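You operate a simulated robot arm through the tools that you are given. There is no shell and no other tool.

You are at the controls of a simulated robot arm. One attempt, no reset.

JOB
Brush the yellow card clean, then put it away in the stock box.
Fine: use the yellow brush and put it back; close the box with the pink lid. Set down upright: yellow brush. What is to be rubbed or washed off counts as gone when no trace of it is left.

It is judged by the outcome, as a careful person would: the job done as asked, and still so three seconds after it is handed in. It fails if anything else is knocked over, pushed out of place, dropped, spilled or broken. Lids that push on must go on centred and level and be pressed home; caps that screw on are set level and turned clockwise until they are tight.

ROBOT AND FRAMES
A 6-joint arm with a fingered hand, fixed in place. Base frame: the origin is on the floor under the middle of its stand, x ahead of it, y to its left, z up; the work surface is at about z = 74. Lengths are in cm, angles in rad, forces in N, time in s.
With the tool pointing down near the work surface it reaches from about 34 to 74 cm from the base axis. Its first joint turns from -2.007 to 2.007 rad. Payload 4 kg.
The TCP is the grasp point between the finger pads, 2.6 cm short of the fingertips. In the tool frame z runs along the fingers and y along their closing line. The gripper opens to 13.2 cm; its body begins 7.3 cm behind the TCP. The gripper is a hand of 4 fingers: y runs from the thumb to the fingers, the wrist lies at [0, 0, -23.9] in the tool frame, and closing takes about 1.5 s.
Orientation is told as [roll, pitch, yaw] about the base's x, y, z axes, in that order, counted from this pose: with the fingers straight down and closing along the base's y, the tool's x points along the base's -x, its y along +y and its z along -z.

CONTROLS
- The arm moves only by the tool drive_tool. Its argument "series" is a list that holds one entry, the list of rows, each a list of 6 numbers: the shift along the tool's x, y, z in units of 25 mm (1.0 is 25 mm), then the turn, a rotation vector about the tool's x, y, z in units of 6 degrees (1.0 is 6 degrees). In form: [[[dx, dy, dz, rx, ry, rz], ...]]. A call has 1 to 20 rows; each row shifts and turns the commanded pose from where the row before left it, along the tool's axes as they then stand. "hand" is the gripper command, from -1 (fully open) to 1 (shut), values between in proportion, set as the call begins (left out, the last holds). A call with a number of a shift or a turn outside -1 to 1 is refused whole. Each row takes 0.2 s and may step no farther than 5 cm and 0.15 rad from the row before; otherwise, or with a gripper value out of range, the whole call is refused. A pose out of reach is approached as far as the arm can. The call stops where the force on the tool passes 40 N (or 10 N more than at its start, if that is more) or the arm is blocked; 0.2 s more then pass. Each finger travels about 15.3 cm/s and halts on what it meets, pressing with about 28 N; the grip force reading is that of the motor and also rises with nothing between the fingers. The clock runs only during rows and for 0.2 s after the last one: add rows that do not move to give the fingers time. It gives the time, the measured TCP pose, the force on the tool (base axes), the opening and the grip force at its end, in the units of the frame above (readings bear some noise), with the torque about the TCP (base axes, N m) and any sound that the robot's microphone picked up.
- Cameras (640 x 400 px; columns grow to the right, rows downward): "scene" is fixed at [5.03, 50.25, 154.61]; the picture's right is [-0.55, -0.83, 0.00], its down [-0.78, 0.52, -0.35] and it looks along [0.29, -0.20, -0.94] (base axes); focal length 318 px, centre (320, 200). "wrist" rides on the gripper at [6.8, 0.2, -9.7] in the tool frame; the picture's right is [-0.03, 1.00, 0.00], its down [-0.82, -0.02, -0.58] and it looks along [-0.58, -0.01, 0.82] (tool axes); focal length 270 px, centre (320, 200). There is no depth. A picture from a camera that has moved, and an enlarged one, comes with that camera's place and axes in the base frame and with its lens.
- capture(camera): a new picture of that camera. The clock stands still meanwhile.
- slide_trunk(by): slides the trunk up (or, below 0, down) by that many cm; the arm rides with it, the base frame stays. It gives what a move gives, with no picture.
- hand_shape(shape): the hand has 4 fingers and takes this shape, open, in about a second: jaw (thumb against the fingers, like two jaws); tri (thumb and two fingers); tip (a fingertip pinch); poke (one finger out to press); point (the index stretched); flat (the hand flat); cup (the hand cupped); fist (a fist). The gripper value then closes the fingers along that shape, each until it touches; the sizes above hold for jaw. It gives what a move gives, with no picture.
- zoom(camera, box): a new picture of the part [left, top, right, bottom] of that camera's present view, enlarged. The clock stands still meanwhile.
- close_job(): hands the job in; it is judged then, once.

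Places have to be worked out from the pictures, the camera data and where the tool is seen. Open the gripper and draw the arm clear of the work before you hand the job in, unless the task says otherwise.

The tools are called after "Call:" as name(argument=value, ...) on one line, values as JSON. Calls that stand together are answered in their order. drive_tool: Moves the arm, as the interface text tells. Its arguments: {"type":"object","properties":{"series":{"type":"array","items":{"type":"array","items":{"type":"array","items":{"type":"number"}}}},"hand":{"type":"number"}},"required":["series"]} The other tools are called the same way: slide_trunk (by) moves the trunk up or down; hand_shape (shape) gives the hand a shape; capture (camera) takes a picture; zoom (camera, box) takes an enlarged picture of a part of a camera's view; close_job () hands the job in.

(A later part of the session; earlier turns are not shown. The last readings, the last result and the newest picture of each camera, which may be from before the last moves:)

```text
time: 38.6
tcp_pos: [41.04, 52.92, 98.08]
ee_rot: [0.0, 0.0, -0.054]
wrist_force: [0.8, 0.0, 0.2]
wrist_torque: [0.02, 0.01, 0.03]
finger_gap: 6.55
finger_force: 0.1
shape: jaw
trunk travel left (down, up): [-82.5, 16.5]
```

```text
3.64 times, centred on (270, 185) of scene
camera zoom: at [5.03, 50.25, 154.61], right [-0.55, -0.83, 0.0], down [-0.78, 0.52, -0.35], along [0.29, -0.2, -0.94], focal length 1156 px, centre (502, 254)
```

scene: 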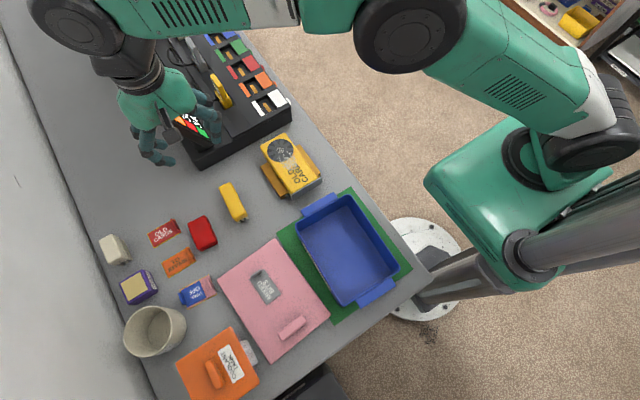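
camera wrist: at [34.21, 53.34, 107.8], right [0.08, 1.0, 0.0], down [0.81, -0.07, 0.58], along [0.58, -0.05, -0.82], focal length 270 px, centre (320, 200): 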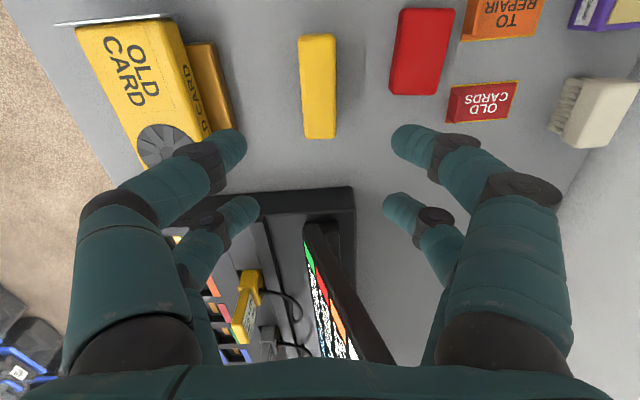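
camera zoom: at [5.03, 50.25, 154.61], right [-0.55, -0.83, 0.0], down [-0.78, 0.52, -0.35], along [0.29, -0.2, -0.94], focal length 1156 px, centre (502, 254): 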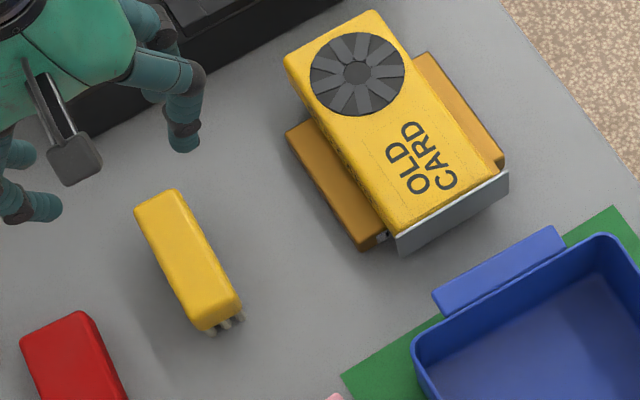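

The brush stands upright at its original place. Now I look at the card at closer range from its bracket end to understand how it sits on the amber piece.

Call:
drive_tool(series=[[[0, 0, 0, 0, 0, -0.515], [0.7, -0.97, 0, 0, 0, 0], [0.7, -0.97, 0, 0, 0, 0], [0.7, -0.97, 0, 0, 0, 0], [0.7, -0.97, 0, 0, 0, 0], [0.7, -0.97, 0.4, 0, 0, 0], [0.7, -0.97, 0.5, 0, 0, 0], [0.7, -0.97, 0.5, 0, 0, 0], [0, 0, 0.5, 0, 0, 0], [0, 0, 0.5, 0, 0, 0], [0, 0, 0, 0, 0, 0]]])

Call:
capture(camera="wrist")

```text
time: 41.0
tcp_pos: [28.68, 35.87, 91.95]
ee_rot: [0.0, 0.0, -0.002]
wrist_force: [-0.8, 0.1, -0.3]
wrist_torque: [0.01, 0.0, -0.03]
finger_gap: 6.54
finger_force: 0.0
shape: jaw
trunk travel left (down, up): [-82.5, 16.5]
```

```text
taken
camera wrist: at [21.96, 36.04, 101.72], right [0.03, 1.0, 0.0], down [0.82, -0.02, 0.58], along [0.58, -0.02, -0.82], focal length 270 px, centre (320, 200)
```

wrist: 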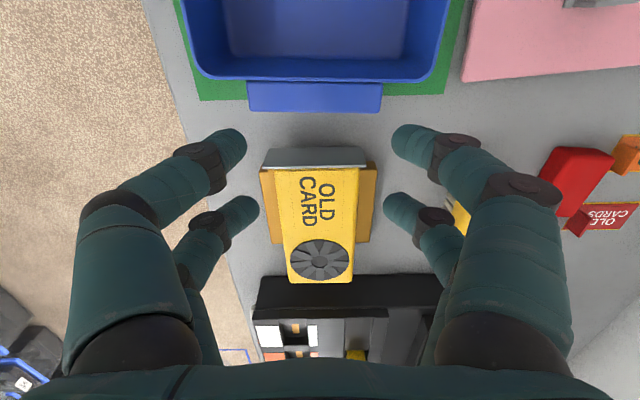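

Call:
zoom(camera="wrist", box=[240, 130, 400, 300])

Call:
zoom(camera="scene", box=[280, 150, 340, 205])

Call:
zoom(camera="wrist", box=[170, 0, 470, 130])

```text
2.35 times, centred on (320, 215) of wrist
camera zoom: at [21.96, 36.04, 101.72], right [0.03, 1.0, 0.0], down [0.82, -0.02, 0.58], along [0.58, -0.02, -0.82], focal length 636 px, centre (320, 165)
```

zoom: 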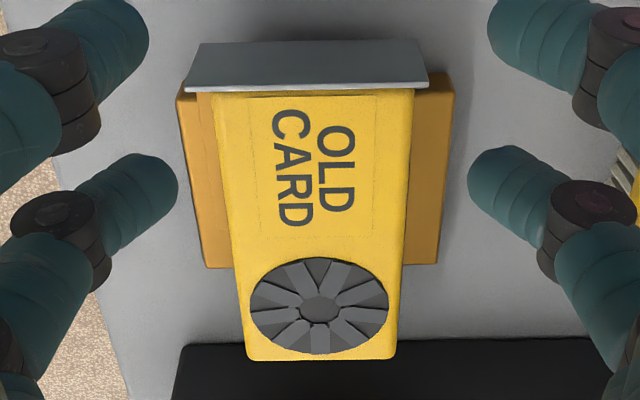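

```text
7.27 times, centred on (310, 178) of scene
camera zoom: at [5.03, 50.25, 154.61], right [-0.55, -0.83, 0.0], down [-0.78, 0.52, -0.35], along [0.29, -0.2, -0.94], focal length 2312 px, centre (393, 364)
```

zoom: 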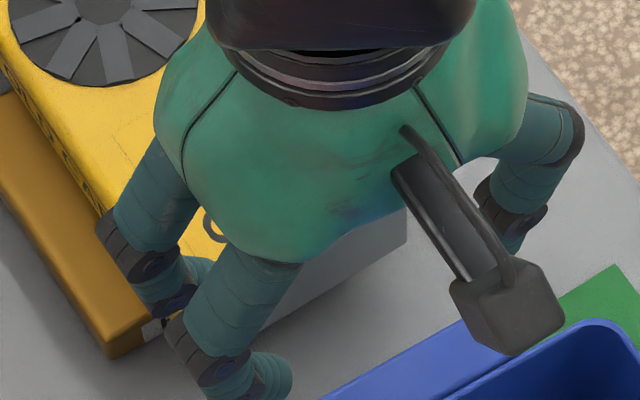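

```text
2.13 times, centred on (320, 65) of wrist
camera zoom: at [21.96, 36.04, 101.72], right [0.03, 1.0, 0.0], down [0.82, -0.02, 0.58], along [0.58, -0.02, -0.82], focal length 577 px, centre (320, 488)
```

zoom: 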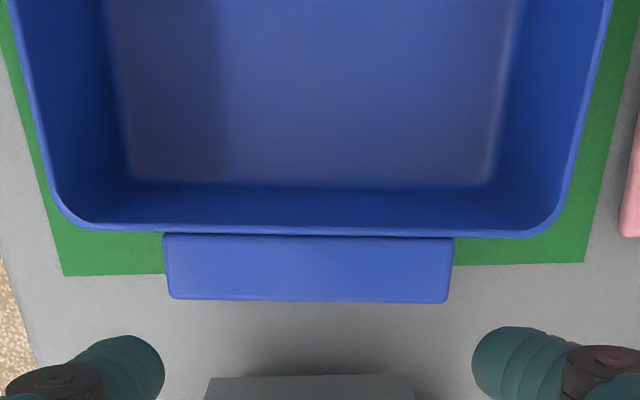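

The bracket card rests on the amber stand (stand top about 76.3, card 76.3–79.6). In the jaw shape the knuckles bulge outward, which is tight inside the 15 cm box, so I rise and test other hand shapes in free space.

Call:
drive_tool(series=[[[0, 0, -1, 0, 0, 0], [0, 0, -1, 0, 0, 0], [0, 0, -1, 0, 0, 0], [0, 0, -1, 0, 0, 0], [0, 0, -1, 0, 0, 0], [0, 0, 0, 0, 0, 0]]])

Call:
hand_shape(shape="flat")

Call:
capture(camera="wrist")

Call:
zoom(camera="scene", box=[230, 60, 430, 210])

```text
time: 42.4
tcp_pos: [28.73, 35.86, 104.63]
ee_rot: [0.0, -0.001, -0.004]
wrist_force: [-0.5, 0.3, 0.1]
wrist_torque: [0.02, -0.02, 0.03]
finger_gap: 6.53
finger_force: 0.1
shape: jaw
trunk travel left (down, up): [-82.5, 16.5]
```

```text
time: 43.3
tcp_pos: [28.75, 35.82, 104.5]
ee_rot: [0.0, 0.0, -0.001]
wrist_force: [-0.6, -0.2, -0.7]
wrist_torque: [-0.01, 0.0, 0.0]
finger_gap: 0.0
finger_force: 0.1
shape: flat
trunk travel left (down, up): [-82.5, 16.5]
```

```text
taken
camera wrist: at [21.96, 35.95, 114.26], right [0.03, 1.0, 0.0], down [0.82, -0.02, 0.58], along [0.58, -0.02, -0.82], focal length 270 px, centre (320, 200)
```

wrist: 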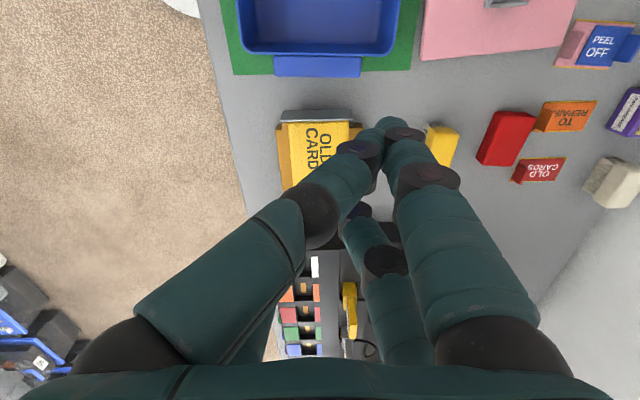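

```text
2.67 times, centred on (330, 135) of scene
camera zoom: at [5.03, 50.25, 154.61], right [-0.55, -0.83, 0.0], down [-0.78, 0.52, -0.35], along [0.29, -0.2, -0.94], focal length 848 px, centre (293, 373)
```

zoom: 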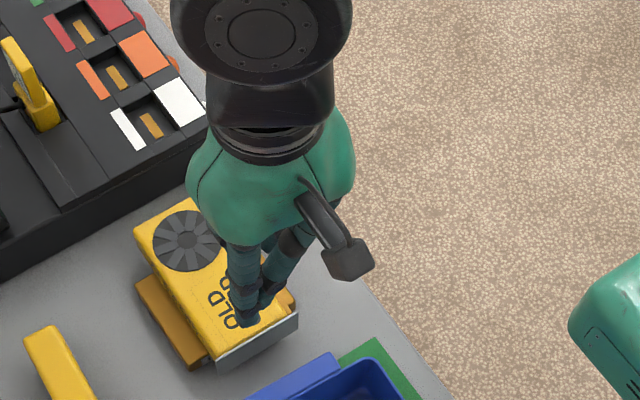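

In the flat shape the fingers lie straight together, which isn't for grasping. I'll check "cup" and "tri".

Call:
hand_shape(shape="cup")

Call:
capture(camera="wrist")

Call:
hand_shape(shape="tri")

Call:
capture(camera="wrist")

Call:
hand_shape(shape="tip")

Call:
capture(camera="wrist")

```text
time: 44.2
tcp_pos: [28.69, 35.84, 104.48]
ee_rot: [-0.001, 0.0, -0.002]
wrist_force: [0.0, -0.4, -0.1]
wrist_torque: [0.01, -0.02, 0.02]
finger_gap: 5.96
finger_force: 0.1
shape: cup
trunk travel left (down, up): [-82.5, 16.5]
```

```text
taken
camera wrist: at [21.96, 35.95, 114.26], right [0.03, 1.0, 0.0], down [0.82, -0.02, 0.58], along [0.58, -0.02, -0.82], focal length 270 px, centre (320, 200)
```

wrist: 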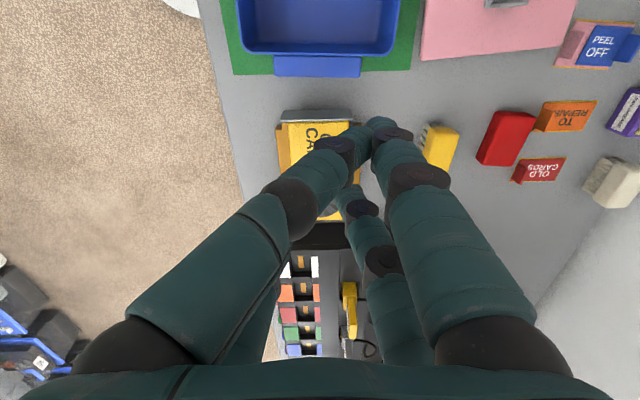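

```text
time: 45.1
tcp_pos: [28.7, 35.87, 104.62]
ee_rot: [-0.001, 0.0, 0.0]
wrist_force: [-0.1, -0.2, -0.3]
wrist_torque: [0.0, -0.01, 0.0]
finger_gap: 13.21
finger_force: 0.0
shape: tri
trunk travel left (down, up): [-82.5, 16.5]
```

```text
taken
camera wrist: at [21.96, 35.95, 114.26], right [0.03, 1.0, 0.0], down [0.82, -0.02, 0.58], along [0.58, -0.02, -0.82], focal length 270 px, centre (320, 200)
```

wrist: 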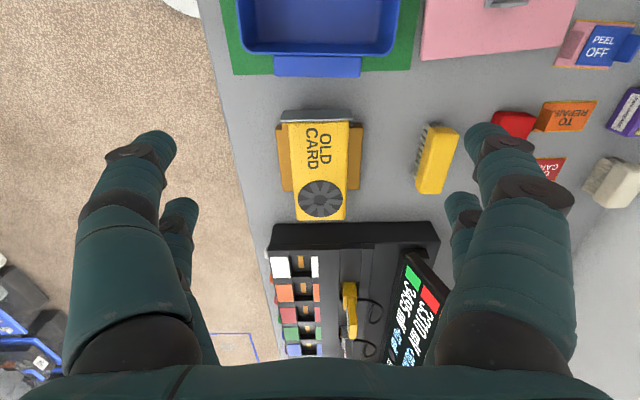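

```text
time: 46.0
tcp_pos: [28.75, 35.8, 104.61]
ee_rot: [-0.002, 0.0, -0.002]
wrist_force: [-0.1, 0.7, 0.9]
wrist_torque: [0.02, -0.01, 0.0]
finger_gap: 13.21
finger_force: 0.1
shape: tip
trunk travel left (down, up): [-82.5, 16.5]
```

```text
taken
camera wrist: at [21.96, 35.95, 114.26], right [0.03, 1.0, 0.0], down [0.82, -0.02, 0.58], along [0.58, -0.02, -0.82], focal length 270 px, centre (320, 200)
```

wrist: 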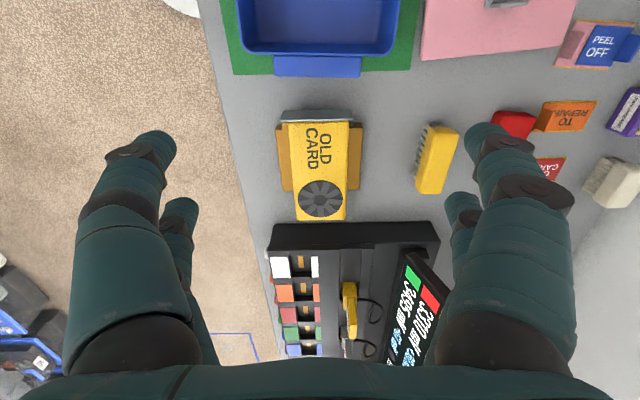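

Tri and tip open just like the jaw, so I return to jaw and set a gap of about 10 cm to measure the finger profile for the card.

Call:
hand_shape(shape="jaw")

Call:
drive_tool(series=[[[0, 0, 0, 0, 0, 0], [0, 0, 0, 0, 0, 0], [0, 0, 0, 0, 0, 0]]], hand=-0.27)

Call:
capture(camera="wrist")

Call:
capture(camera="scene")

```text
time: 46.9
tcp_pos: [28.71, 35.95, 104.52]
ee_rot: [0.0, 0.0, -0.001]
wrist_force: [0.1, 0.7, 0.0]
wrist_torque: [0.0, 0.03, 0.0]
finger_gap: 13.2
finger_force: 0.1
shape: jaw
trunk travel left (down, up): [-82.5, 16.5]
```

```text
time: 47.7
tcp_pos: [28.72, 35.87, 104.54]
ee_rot: [0.001, -0.001, -0.001]
wrist_force: [0.0, 0.7, 0.0]
wrist_torque: [-0.03, 0.01, 0.01]
finger_gap: 8.42
finger_force: 0.1
shape: jaw
trunk travel left (down, up): [-82.5, 16.5]
```

```text
taken
camera wrist: at [21.96, 35.95, 114.26], right [0.03, 1.0, 0.0], down [0.82, -0.02, 0.58], along [0.58, -0.02, -0.82], focal length 270 px, centre (320, 200)
```

wrist: 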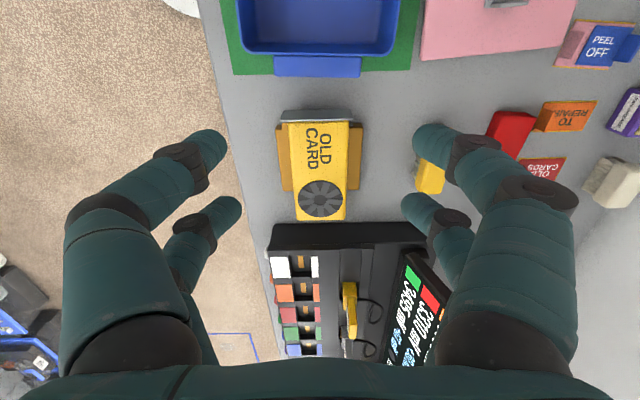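

```text
taken
```

scene: 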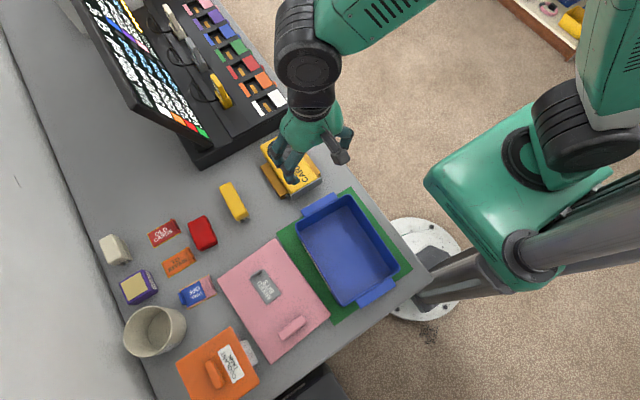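

The distal links slope inward, so contact is near the fingertips. Before picking the card up, I measure the box precisely from a low viewpoint straight in line with it.

Call:
drive_tool(series=[[[0.96, 0, 0, 0, 0, 0], [0.96, 0, 0, 0, 0, 0], [0.96, 0, 0, 0, 0, 0], [0.96, 0, 0, 0, 0, 0], [0.96, 0, 0, 0, 0, 0], [0.96, 0, 0.3, 0, 0, 0], [0.96, 0, 0.4, 0, 0, 0], [0.96, 0, 0.5, 0, 0, 0], [0.96, 0, 0.5, 0, 0, 0], [0.96, 0, 0.5, 0, 0, 0], [0.96, 0, 0.5, 0, 0, 0], [0.96, 0, 0.5, 0, 0, 0], [0, 0, 0, 0, 0, 0]]])

Call:
capture(camera="wrist")

```text
time: 50.5
tcp_pos: [-0.06, 35.96, 96.51]
ee_rot: [-0.001, 0.0, -0.002]
wrist_force: [0.9, -0.7, 0.6]
wrist_torque: [0.0, 0.0, 0.0]
finger_gap: 8.42
finger_force: 0.1
shape: jaw
trunk travel left (down, up): [-82.5, 16.5]
```

```text
taken
camera wrist: at [-6.8, 36.03, 106.22], right [0.03, 1.0, 0.0], down [0.82, -0.02, 0.58], along [0.58, -0.02, -0.82], focal length 270 px, centre (320, 200)
```

wrist: 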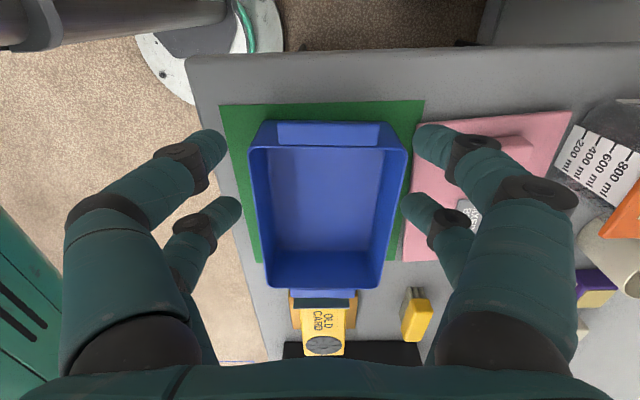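

Call:
zoom(camera="wrist", box=[230, 110, 430, 300])

Call:
zoom(camera="wrist", box=[240, 110, 330, 160])

Call:
zoom(camera="wrist", box=[320, 110, 410, 160])

Call:
zoom(camera="wrist", box=[250, 230, 400, 320])

```text
2.11 times, centred on (330, 205) of wrist
camera zoom: at [-6.8, 36.03, 106.22], right [0.03, 1.0, 0.0], down [0.82, -0.02, 0.58], along [0.58, -0.02, -0.82], focal length 569 px, centre (299, 190)
```

zoom: 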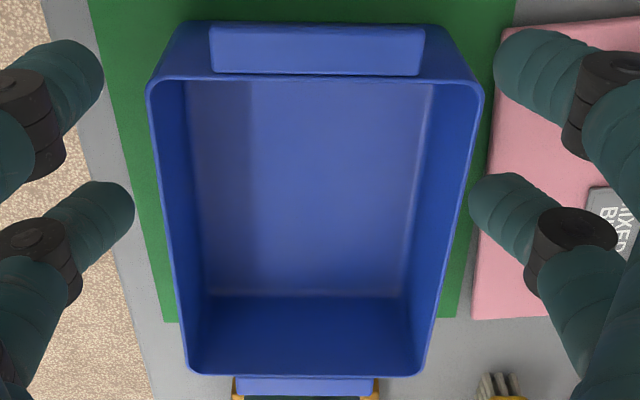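

```text
7.11 times, centred on (285, 135) of wrist
camera zoom: at [-6.8, 36.03, 106.22], right [0.03, 1.0, 0.0], down [0.82, -0.02, 0.58], along [0.58, -0.02, -0.82], focal length 1922 px, centre (569, 662)
```

zoom: 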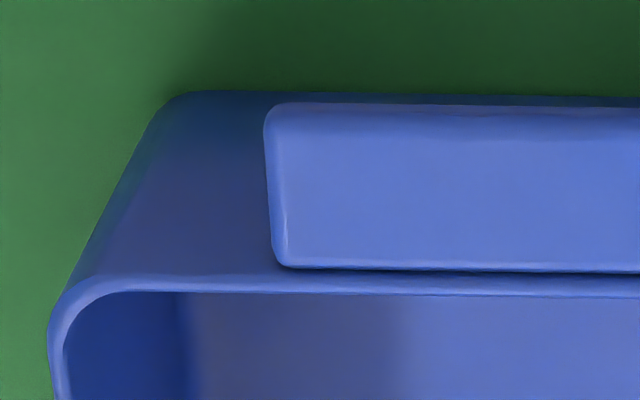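

```text
7.11 times, centred on (365, 135) of wrist
camera zoom: at [-6.8, 36.03, 106.22], right [0.03, 1.0, 0.0], down [0.82, -0.02, 0.58], along [0.58, -0.02, -0.82], focal length 1922 px, centre (0, 662)
```

zoom: 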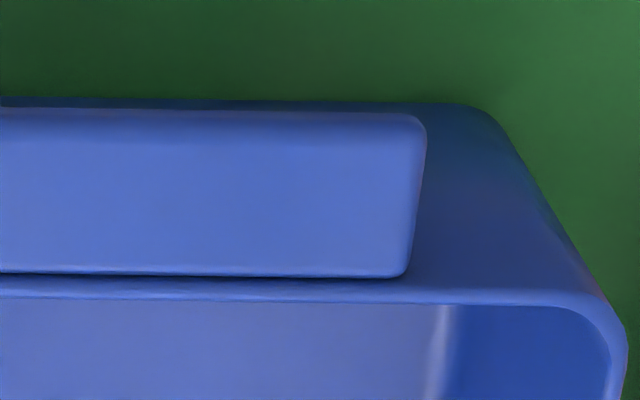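

```text
4.27 times, centred on (325, 275) of wrist
camera zoom: at [-6.8, 36.03, 106.22], right [0.03, 1.0, 0.0], down [0.82, -0.02, 0.58], along [0.58, -0.02, -0.82], focal length 1153 px, centre (299, -120)
```

zoom: 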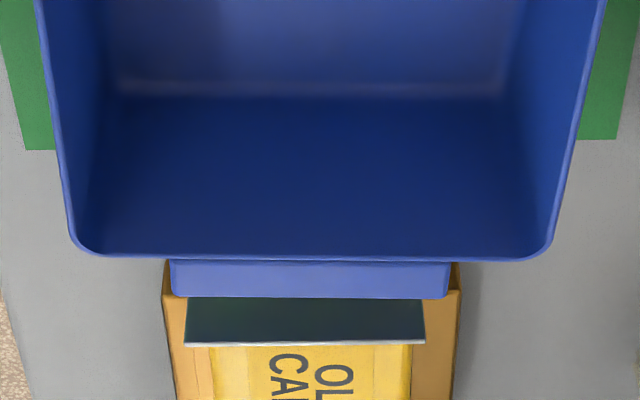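

Refined estimate of the box: centre (15.0, 36.15), yaw about -0.04, rim z≈82.4, floor z≈75.1, inner width about 14.7. I check whether the "tip" or "tri" shape gives a narrower knuckle profile at the card's width.

Call:
hand_shape(shape="tip")

Call:
drive_tool(series=[[[0, 0, 0, 0, 0, 0], [0, 0, 0, 0, 0, 0], [0, 0, 0, 0, 0, 0], [0, 0, 0, 0, 0, 0]]], hand=-0.27)

Call:
capture(camera="wrist")

Call:
hand_shape(shape="tri")

Call:
drive_tool(series=[[[0, 0, 0, 0, 0, 0], [0, 0, 0, 0, 0, 0], [0, 0, 0, 0, 0, 0], [0, 0, 0, 0, 0, 0]]], hand=-0.27)

Call:
capture(camera="wrist")

```text
time: 51.4
tcp_pos: [0.01, 36.05, 96.54]
ee_rot: [0.001, 0.001, -0.002]
wrist_force: [-0.1, 0.0, -0.1]
wrist_torque: [0.04, -0.01, 0.0]
finger_gap: 13.17
finger_force: 0.1
shape: tip
trunk travel left (down, up): [-82.5, 16.5]
```

```text
time: 52.4
tcp_pos: [0.02, 36.03, 96.62]
ee_rot: [0.0, 0.001, -0.003]
wrist_force: [0.0, 0.3, -0.3]
wrist_torque: [-0.02, 0.01, 0.01]
finger_gap: 8.42
finger_force: 0.0
shape: tip
trunk travel left (down, up): [-82.5, 16.5]
```

```text
taken
camera wrist: at [-6.77, 36.04, 106.24], right [0.03, 1.0, 0.0], down [0.82, -0.02, 0.58], along [0.58, -0.02, -0.82], focal length 270 px, centre (320, 200)
```

wrist: 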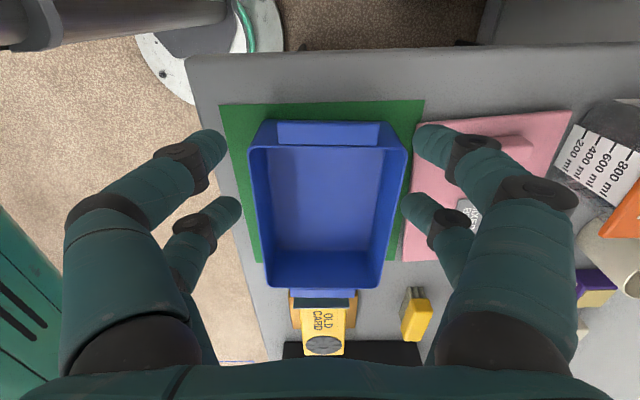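

```text
time: 53.3
tcp_pos: [0.03, 35.92, 96.46]
ee_rot: [0.001, 0.002, -0.002]
wrist_force: [-0.3, 0.0, -0.5]
wrist_torque: [0.01, 0.02, -0.01]
finger_gap: 13.16
finger_force: 0.0
shape: tri
trunk travel left (down, up): [-82.5, 16.5]
```

```text
time: 54.3
tcp_pos: [-0.11, 35.93, 96.46]
ee_rot: [0.0, -0.001, -0.003]
wrist_force: [0.4, 0.8, -0.7]
wrist_torque: [0.0, -0.01, -0.02]
finger_gap: 8.42
finger_force: 0.0
shape: tri
trunk travel left (down, up): [-82.5, 16.5]
```

```text
taken
camera wrist: at [-6.77, 36.03, 106.24], right [0.03, 1.0, 0.0], down [0.82, -0.02, 0.58], along [0.58, -0.02, -0.82], focal length 270 px, centre (320, 200)
```

wrist: 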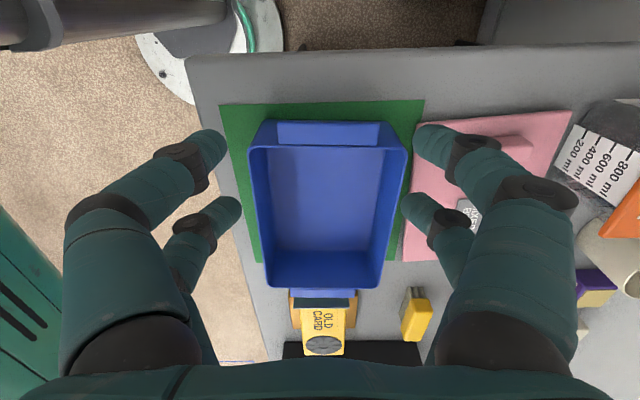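

All grasp shapes have the same profile. I return to jaw and zoom on one finger to measure its outer profile more exactly.

Call:
hand_shape(shape="jaw")

Call:
drive_tool(series=[[[0, 0, 0, 0, 0, 0], [0, 0, 0, 0, 0, 0], [0, 0, 0, 0, 0, 0]]], hand=-0.27)

Call:
zoom(camera="wrist", box=[50, 110, 270, 380])

Call:
zoom(camera="wrist", box=[390, 110, 600, 380])

Call:
zoom(camera="scene", box=[260, 250, 520, 400])

```text
time: 55.2
tcp_pos: [0.05, 35.8, 96.49]
ee_rot: [-0.001, -0.001, -0.002]
wrist_force: [-0.1, 0.2, 0.2]
wrist_torque: [-0.01, -0.02, 0.02]
finger_gap: 13.2
finger_force: 0.1
shape: jaw
trunk travel left (down, up): [-82.5, 16.5]
```

```text
time: 56.0
tcp_pos: [0.01, 35.99, 96.61]
ee_rot: [-0.001, 0.0, -0.003]
wrist_force: [1.0, -0.4, 0.7]
wrist_torque: [0.01, 0.01, -0.04]
finger_gap: 8.43
finger_force: 0.1
shape: jaw
trunk travel left (down, up): [-82.5, 16.5]
```

```text
1.48 times, centred on (160, 245) of wrist
camera zoom: at [-6.77, 36.03, 106.24], right [0.03, 1.0, 0.0], down [0.82, -0.02, 0.58], along [0.58, -0.02, -0.82], focal length 400 px, centre (557, 133)
```

zoom: 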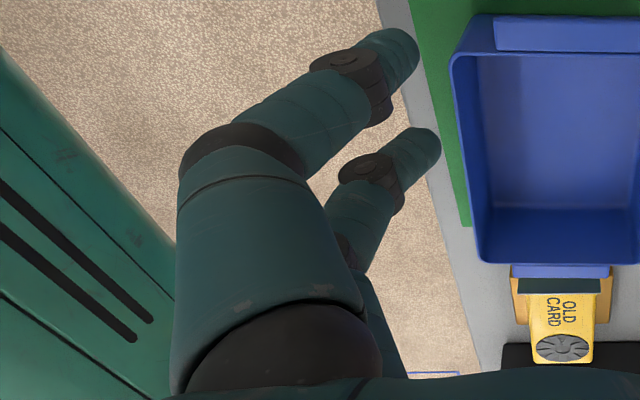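

```text
1.48 times, centred on (495, 245) of wrist
camera zoom: at [-6.77, 36.03, 106.24], right [0.03, 1.0, 0.0], down [0.82, -0.02, 0.58], along [0.58, -0.02, -0.82], focal length 400 px, centre (61, 133)
```

zoom: 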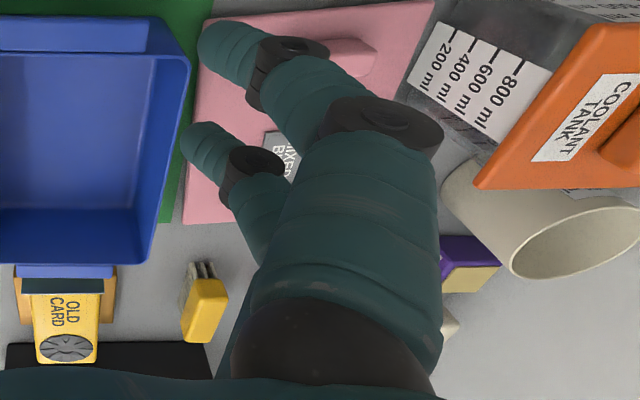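

```text
2.46 times, centred on (390, 325) of scene
camera zoom: at [5.03, 50.25, 154.61], right [-0.55, -0.83, 0.0], down [-0.78, 0.52, -0.35], along [0.29, -0.2, -0.94], focal length 782 px, centre (148, -108)
```

zoom: 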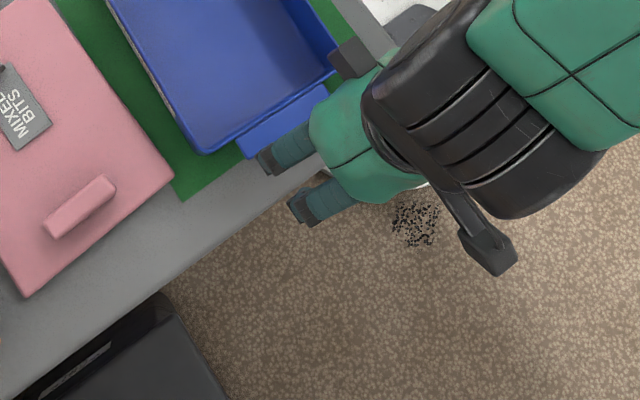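

The measured profile suggests the TCP can go to about or slightly below rim level in the box. Now I fly back over the card at (41.9, 35.4) with the hand opened to about 11 cm.

Call:
drive_tool(series=[[[-0.986, -0.0141, 0, 0, 0, 0], [-0.986, -0.0141, 0, 0, 0, 0], [-0.986, -0.0141, 0, 0, 0, 0], [-0.986, -0.0141, 0, 0, 0, 0], [-0.986, -0.0141, 0, 0, 0, 0], [-0.986, -0.0141, 0, 0, 0, 0], [-0.986, -0.0141, 0, 0, 0, 0], [-0.986, -0.0141, 0, 0, 0, 0], [-0.986, -0.0141, 0, 0, 0, 0], [-0.986, -0.0141, 0, 0, 0, 0], [-0.986, -0.0141, 0, 0, 0, 0], [-0.986, -0.0141, 0, 0, 0, 0], [-0.986, -0.0141, 0, 0, 0, 0], [-0.986, -0.0141, 0, 0, 0, 0], [-0.986, -0.0141, 0, 0, 0, 0], [-0.986, -0.0141, 0, 0, 0, 0], [-0.986, -0.0141, 0, 0, 0, 0], [0, 0, 0, 0, 0, 0]]], hand=-0.67)

Call:
capture(camera="wrist")

```text
time: 59.8
tcp_pos: [41.82, 35.36, 96.61]
ee_rot: [-0.001, 0.0, 0.0]
wrist_force: [-0.7, -0.2, 0.3]
wrist_torque: [0.01, -0.03, 0.03]
finger_gap: 11.01
finger_force: 0.1
shape: jaw
trunk travel left (down, up): [-82.5, 16.5]
```

```text
taken
camera wrist: at [35.03, 35.34, 106.28], right [0.03, 1.0, 0.0], down [0.82, -0.02, 0.58], along [0.58, -0.01, -0.82], focal length 270 px, centre (320, 200)
```

wrist: 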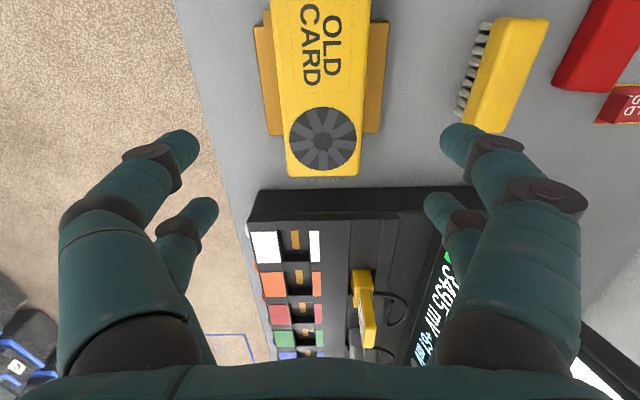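

The card is centred between the fingers. I descend to TCP z≈84 first and check clearances.

Call:
drive_tool(series=[[[0, 0, 1, 0, 0, 0], [0, 0, 1, 0, 0, 0], [0, 0, 1, 0, 0, 0], [0, 0, 1, 0, 0, 0], [0, 0, 0.7, 0, 0, 0], [0, 0, 0.34, 0, 0, 0], [0, 0, 0, 0, 0, 0]]])

Call:
capture(camera="wrist")

Call:
zoom(camera="scene", box=[230, 110, 350, 200])

```text
time: 61.4
tcp_pos: [41.75, 35.3, 83.81]
ee_rot: [-0.001, -0.001, -0.001]
wrist_force: [-1.1, 0.5, -0.8]
wrist_torque: [-0.01, 0.01, 0.06]
finger_gap: 10.99
finger_force: 0.0
shape: jaw
trunk travel left (down, up): [-82.5, 16.5]
```

```text
taken
camera wrist: at [34.99, 35.39, 93.63], right [0.03, 1.0, 0.0], down [0.82, -0.02, 0.58], along [0.58, -0.02, -0.82], focal length 270 px, centre (320, 200)
```

wrist: 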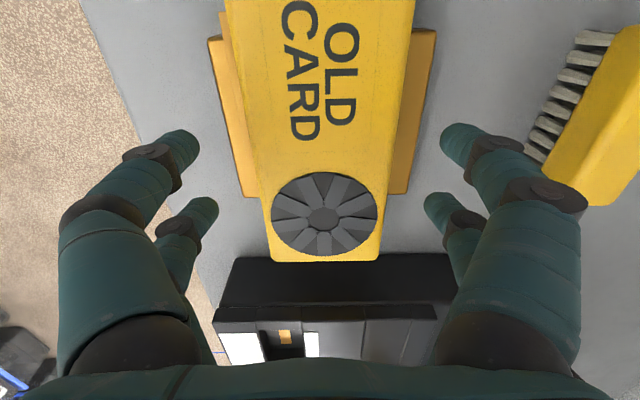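

```text
4.44 times, centred on (290, 155) of scene
camera zoom: at [5.03, 50.25, 154.61], right [-0.55, -0.83, 0.0], down [-0.78, 0.52, -0.35], along [0.29, -0.2, -0.94], focal length 1413 px, centre (453, 400)
```

zoom: 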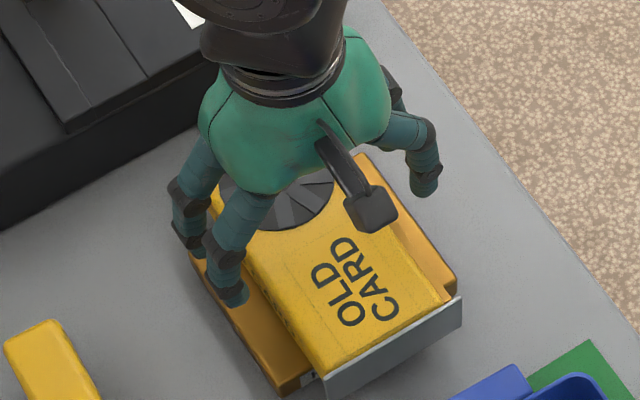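

Card top is confirmed at about 79.65. I lower to TCP z≈80.8 (tips about 1.4 cm below the card's top edge, well above the stand), then close.

Call:
drive_tool(series=[[[0, 0, 0.6, 0, 0, 0], [0, 0, 0.6, 0, 0, 0], [0, 0, 0, 0, 0, 0]]])

Call:
drive_tool(series=[[[0, 0, 0, 0, 0, 0], [0, 0, 0, 0, 0, 0], [0, 0, 0, 0, 0, 0], [0, 0, 0, 0, 0, 0], [0, 0, 0, 0, 0, 0], [0, 0, 0, 0, 0, 0], [0, 0, 0, 0, 0, 0]]], hand=1)

Call:
capture(camera="wrist")

Call:
zoom(camera="scene", box=[230, 110, 350, 200])

```text
time: 62.2
tcp_pos: [41.8, 35.27, 80.83]
ee_rot: [0.001, 0.0, -0.001]
wrist_force: [-0.2, -1.0, 0.1]
wrist_torque: [0.01, -0.01, -0.03]
finger_gap: 10.98
finger_force: 0.0
shape: jaw
trunk travel left (down, up): [-82.5, 16.5]
```

```text
time: 63.8
tcp_pos: [41.72, 35.27, 81.01]
ee_rot: [-0.001, 0.0, -0.002]
wrist_force: [0.5, -0.7, 0.0]
wrist_torque: [-0.01, 0.01, -0.01]
finger_gap: 7.43
finger_force: 28.3
shape: jaw
trunk travel left (down, up): [-82.5, 16.5]
```

```text
taken
camera wrist: at [34.98, 35.38, 90.68], right [0.03, 1.0, 0.0], down [0.82, -0.02, 0.58], along [0.58, -0.02, -0.82], focal length 270 px, centre (320, 200)
```

wrist: 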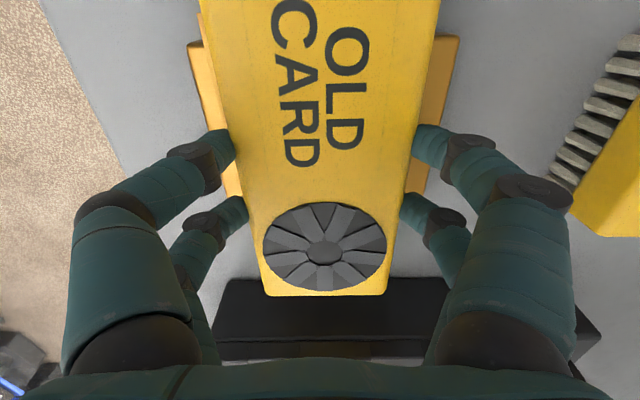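

```text
4.44 times, centred on (290, 155) of scene
camera zoom: at [5.03, 50.25, 154.61], right [-0.55, -0.83, 0.0], down [-0.78, 0.52, -0.35], along [0.29, -0.2, -0.94], focal length 1413 px, centre (453, 400)
```

zoom: 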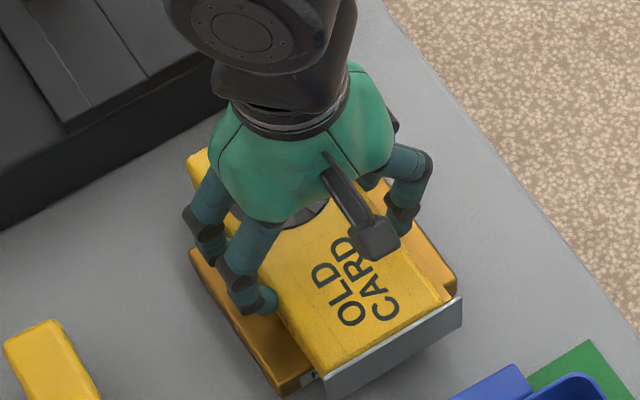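

Gripped (gap 7.43, 28 N). I lift slowly by about 2 cm and check whether only the card comes up and stays level.

Call:
drive_tool(series=[[[0, 0, -0.1, 0, 0, 0], [0, 0, -0.2, 0, 0, 0], [0, 0, -0.25, 0, 0, 0], [0, 0, -0.25, 0, 0, 0], [0, 0, 0, 0, 0, 0]]])

Call:
capture(camera="wrist")

Call:
zoom(camera="scene", box=[230, 110, 350, 200])

```text
time: 65.0
tcp_pos: [41.77, 35.35, 82.87]
ee_rot: [-0.001, -0.001, 0.0]
wrist_force: [0.2, 0.2, -3.4]
wrist_torque: [0.0, 0.02, 0.0]
finger_gap: 7.42
finger_force: 28.3
shape: jaw
trunk travel left (down, up): [-82.5, 16.5]
```

```text
taken
camera wrist: at [35.03, 35.4, 92.68], right [0.03, 1.0, 0.0], down [0.82, -0.02, 0.58], along [0.58, -0.02, -0.82], focal length 270 px, centre (320, 200)
```

wrist: 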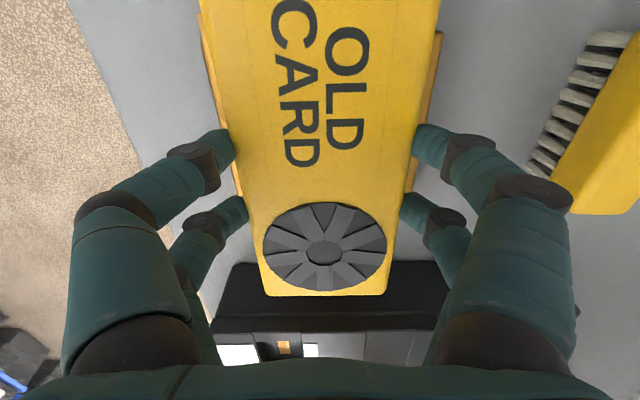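

```text
4.44 times, centred on (290, 155) of scene
camera zoom: at [5.03, 50.25, 154.61], right [-0.55, -0.83, 0.0], down [-0.78, 0.52, -0.35], along [0.29, -0.2, -0.94], focal length 1413 px, centre (453, 400)
```

zoom: 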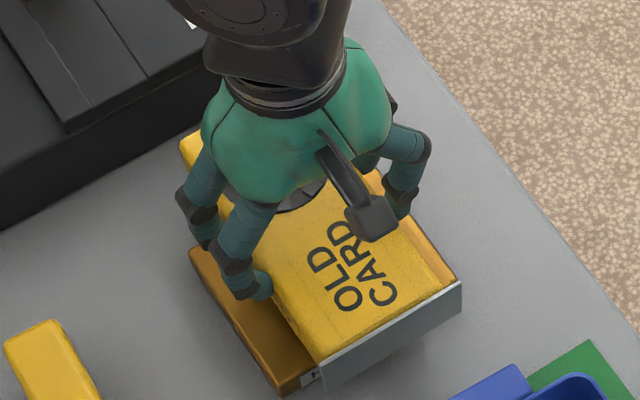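

Only the card lifts (about 3 N weight, level) and the stand stays. I raise further and carry it to above the box centre, with the box's yaw of about -0.04.

Call:
drive_tool(series=[[[0, 0, -0.6, 0, 0, 0], [0, 0, -0.8, 0, 0, 0], [0, 0, -0.8, 0, 0, 0], [0, 0, -0.8, 0, 0, 0], [0, 0, -0.8, 0, 0, 0], [0.6, 0.02, 0, 0, 0, 0], [0.9, 0.03, 0, 0, 0, 0], [0.9, 0.03, 0, 0, 0, 0], [0.9, 0.03, 0, 0, 0, 0], [0.9, 0.03, 0, 0, 0, 0], [0.9, 0.03, 0, 0, 0, 0], [0.9, 0.03, 0, 0, 0, 0], [0.9, 0.03, 0, 0, 0, 0], [0.9, 0.03, 0, 0, 0, 0], [0.9, 0.03, 0, 0, 0, 0], [0.9, 0.03, 0, 0, 0, 0], [0.9, 0.02, 0, 0, 0, 0], [0.25, 0, 0, 0, 0, 0], [0, 0, 0, 0, 0, 0.38], [0, 0, 0, 0, 0, 0]]])

Call:
capture(camera="wrist")

Call:
zoom(camera="scene", box=[250, 150, 430, 320])

```text
time: 69.2
tcp_pos: [14.91, 36.23, 92.62]
ee_rot: [0.0, -0.001, -0.041]
wrist_force: [-0.3, -0.2, -3.0]
wrist_torque: [0.01, 0.02, 0.0]
finger_gap: 7.41
finger_force: 28.2
shape: jaw
trunk travel left (down, up): [-82.5, 16.5]
```

```text
taken
camera wrist: at [8.17, 36.6, 102.19], right [0.07, 1.0, 0.0], down [0.81, -0.05, 0.58], along [0.58, -0.04, -0.82], focal length 270 px, centre (320, 200)
```

wrist: 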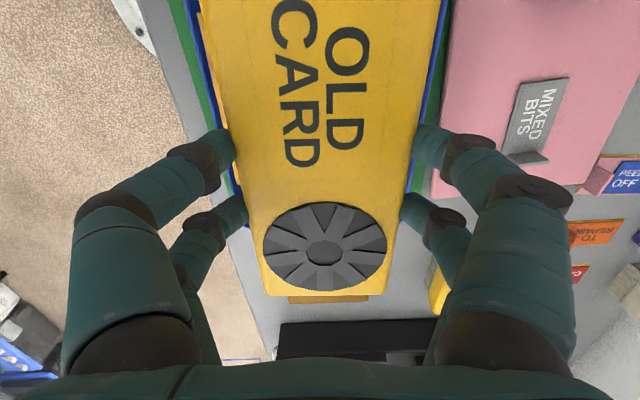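

```text
2.35 times, centred on (340, 235) of scene
camera zoom: at [5.03, 50.25, 154.61], right [-0.55, -0.83, 0.0], down [-0.78, 0.52, -0.35], along [0.29, -0.2, -0.94], focal length 748 px, centre (273, 118)
```

zoom: 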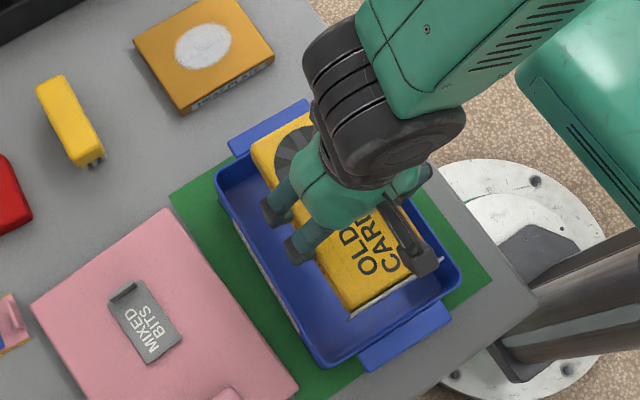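

With the card lifted, I see the amber item underneath has a whitish oval on top and some lettering. I'll zoom in on that.

Call:
zoom(camera="scene", box=[255, 140, 325, 190])

Call:
zoom(camera="scene", box=[285, 165, 325, 190])

```text
8.00 times, centred on (290, 165) of scene
camera zoom: at [5.03, 50.25, 154.61], right [-0.55, -0.83, 0.0], down [-0.78, 0.52, -0.35], along [0.29, -0.2, -0.94], focal length 2543 px, centre (560, 480)
```

zoom: 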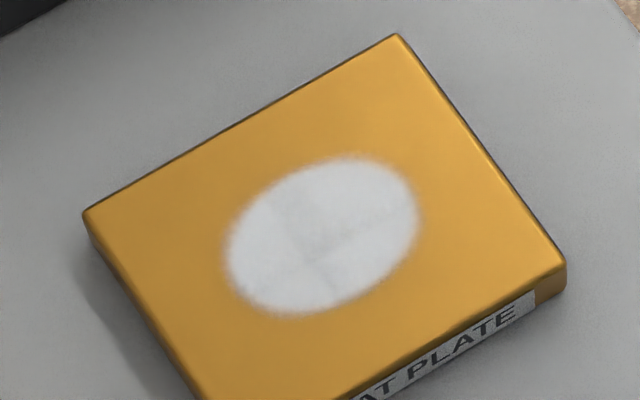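

```text
16.00 times, centred on (305, 178) of scene
camera zoom: at [5.03, 50.25, 154.61], right [-0.55, -0.83, 0.0], down [-0.78, 0.52, -0.35], along [0.29, -0.2, -0.94], focal length 5086 px, centre (560, 560)
```

zoom: 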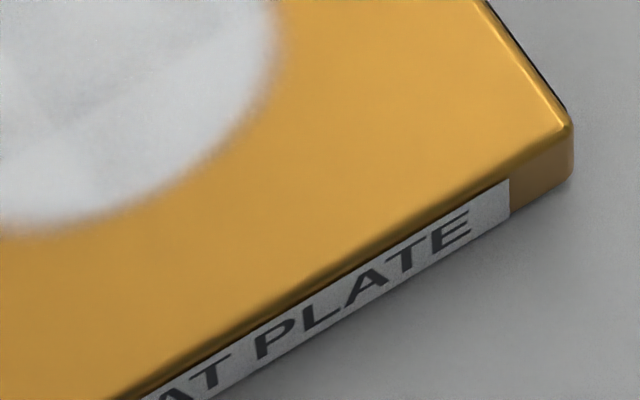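

It's a "HEAT PLATE" that the card was resting on, so it stays as is. The card is above the box, centred on it; I lower it into the box in steps.

Call:
drive_tool(series=[[[0, 0, 0.7, 0, 0, 0], [0, 0, 0.7, 0, 0, 0], [0, 0, 0.7, 0, 0, 0], [0, 0, 0.5, 0, 0, 0], [0, 0, 0, 0, 0, 0]]])

Call:
capture(camera="wrist")

Call:
zoom(camera="scene", box=[280, 180, 420, 320])

```text
time: 70.4
tcp_pos: [14.87, 36.22, 86.0]
ee_rot: [0.001, 0.001, -0.04]
wrist_force: [0.5, -0.2, -4.3]
wrist_torque: [0.01, 0.0, -0.03]
finger_gap: 7.38
finger_force: 28.0
shape: jaw
trunk travel left (down, up): [-82.5, 16.5]
```

```text
taken
camera wrist: at [8.14, 36.53, 95.63], right [0.07, 1.0, 0.0], down [0.81, -0.05, 0.58], along [0.58, -0.04, -0.82], focal length 270 px, centre (320, 200)
```

wrist: 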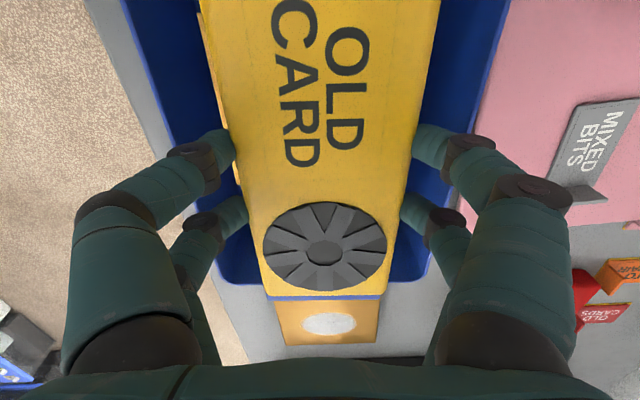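

```text
2.86 times, centred on (350, 250) of scene
camera zoom: at [5.03, 50.25, 154.61], right [-0.55, -0.83, 0.0], down [-0.78, 0.52, -0.35], along [0.29, -0.2, -0.94], focal length 908 px, centre (234, 57)
```

zoom: 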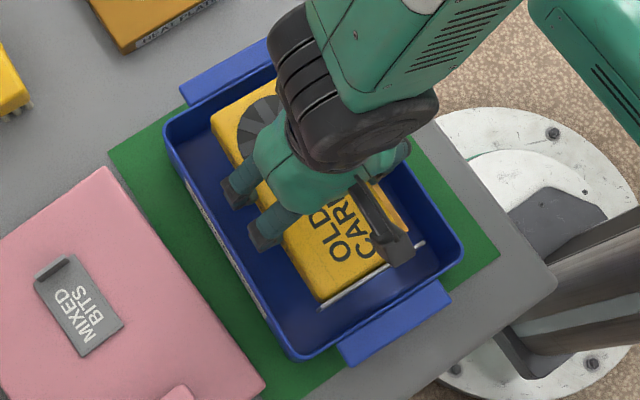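

Well centred, with the card between the rims at both ends. I continue down to TCP z≈83.6 and check the finger-to-rim clearance.

Call:
drive_tool(series=[[[0, 0, 0.4, 0, 0, 0], [0, 0, 0.4, 0, 0, 0], [0, 0, 0.16, 0, 0, 0], [0, 0, 0, 0, 0, 0]]])

Call:
capture(camera="wrist")

Call:
zoom(camera="scene", box=[300, 200, 400, 290])

```text
time: 71.4
tcp_pos: [14.92, 36.21, 83.5]
ee_rot: [-0.001, -0.001, -0.039]
wrist_force: [0.3, 0.9, -4.7]
wrist_torque: [0.03, 0.04, 0.01]
finger_gap: 7.42
finger_force: 28.2
shape: jaw
trunk travel left (down, up): [-82.5, 16.5]
```

```text
taken
camera wrist: at [8.21, 36.53, 93.23], right [0.07, 1.0, 0.0], down [0.81, -0.05, 0.58], along [0.58, -0.04, -0.82], focal length 270 px, centre (320, 200)
```

wrist: 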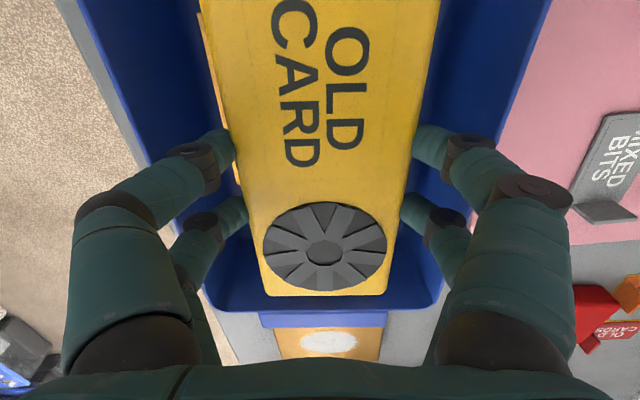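

```text
4.44 times, centred on (350, 245) of scene
camera zoom: at [5.03, 50.25, 154.61], right [-0.55, -0.83, 0.0], down [-0.78, 0.52, -0.35], along [0.29, -0.2, -0.94], focal length 1413 px, centre (187, 0)
```

zoom: 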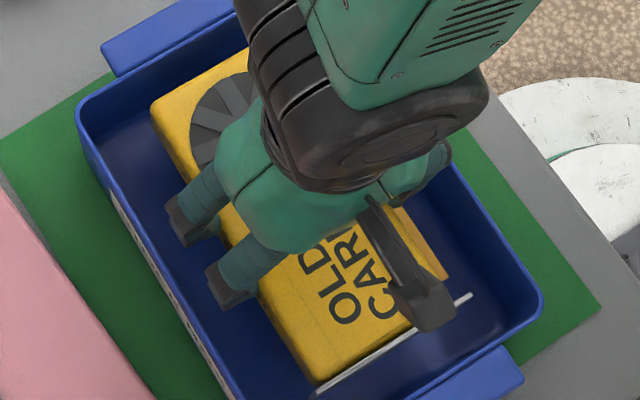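

The knuckles look just inside the rims. I creep downward in small steps, watching the force.

Call:
drive_tool(series=[[[0, 0, 0.12, 0, 0, 0], [0, 0, 0.12, 0, 0, 0], [0, 0, 0, 0, 0, 0]]])

Call:
drive_tool(series=[[[0, 0, 0.12, 0, 0, 0], [0, 0, 0.12, 0, 0, 0], [0, 0, 0, 0, 0, 0]]])

Call:
capture(camera="wrist")

Call:
zoom(camera="scene", box=[300, 200, 400, 290])

```text
time: 72.2
tcp_pos: [14.8, 36.21, 82.95]
ee_rot: [0.002, -0.001, -0.041]
wrist_force: [0.3, -0.1, -3.9]
wrist_torque: [-0.01, 0.01, -0.01]
finger_gap: 7.42
finger_force: 27.9
shape: jaw
trunk travel left (down, up): [-82.5, 16.5]
```

```text
time: 73.0
tcp_pos: [14.9, 36.31, 82.39]
ee_rot: [-0.001, 0.0, -0.04]
wrist_force: [0.1, 0.5, -4.1]
wrist_torque: [0.03, 0.01, -0.02]
finger_gap: 7.42
finger_force: 27.8
shape: jaw
trunk travel left (down, up): [-82.5, 16.5]
```

```text
taken
camera wrist: at [8.17, 36.58, 92.07], right [0.07, 1.0, 0.0], down [0.81, -0.05, 0.58], along [0.58, -0.04, -0.82], focal length 270 px, centre (320, 200)
```

wrist: 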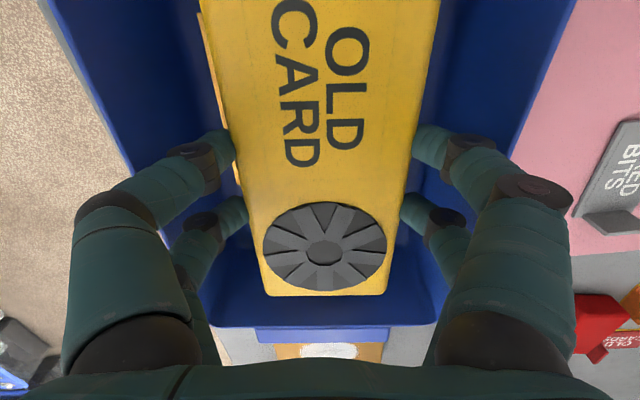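

```text
4.44 times, centred on (350, 245) of scene
camera zoom: at [5.03, 50.25, 154.61], right [-0.55, -0.83, 0.0], down [-0.78, 0.52, -0.35], along [0.29, -0.2, -0.94], focal length 1413 px, centre (187, 0)
```

zoom: 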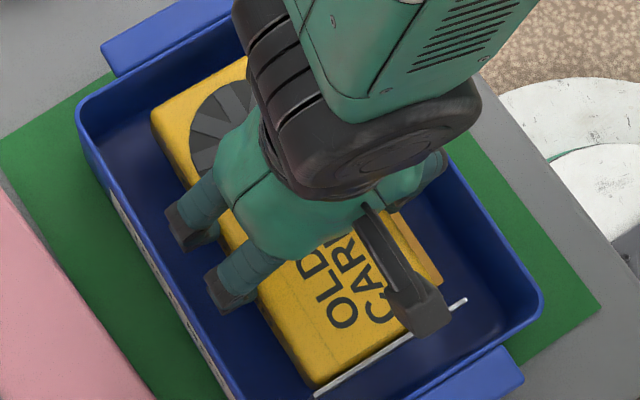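

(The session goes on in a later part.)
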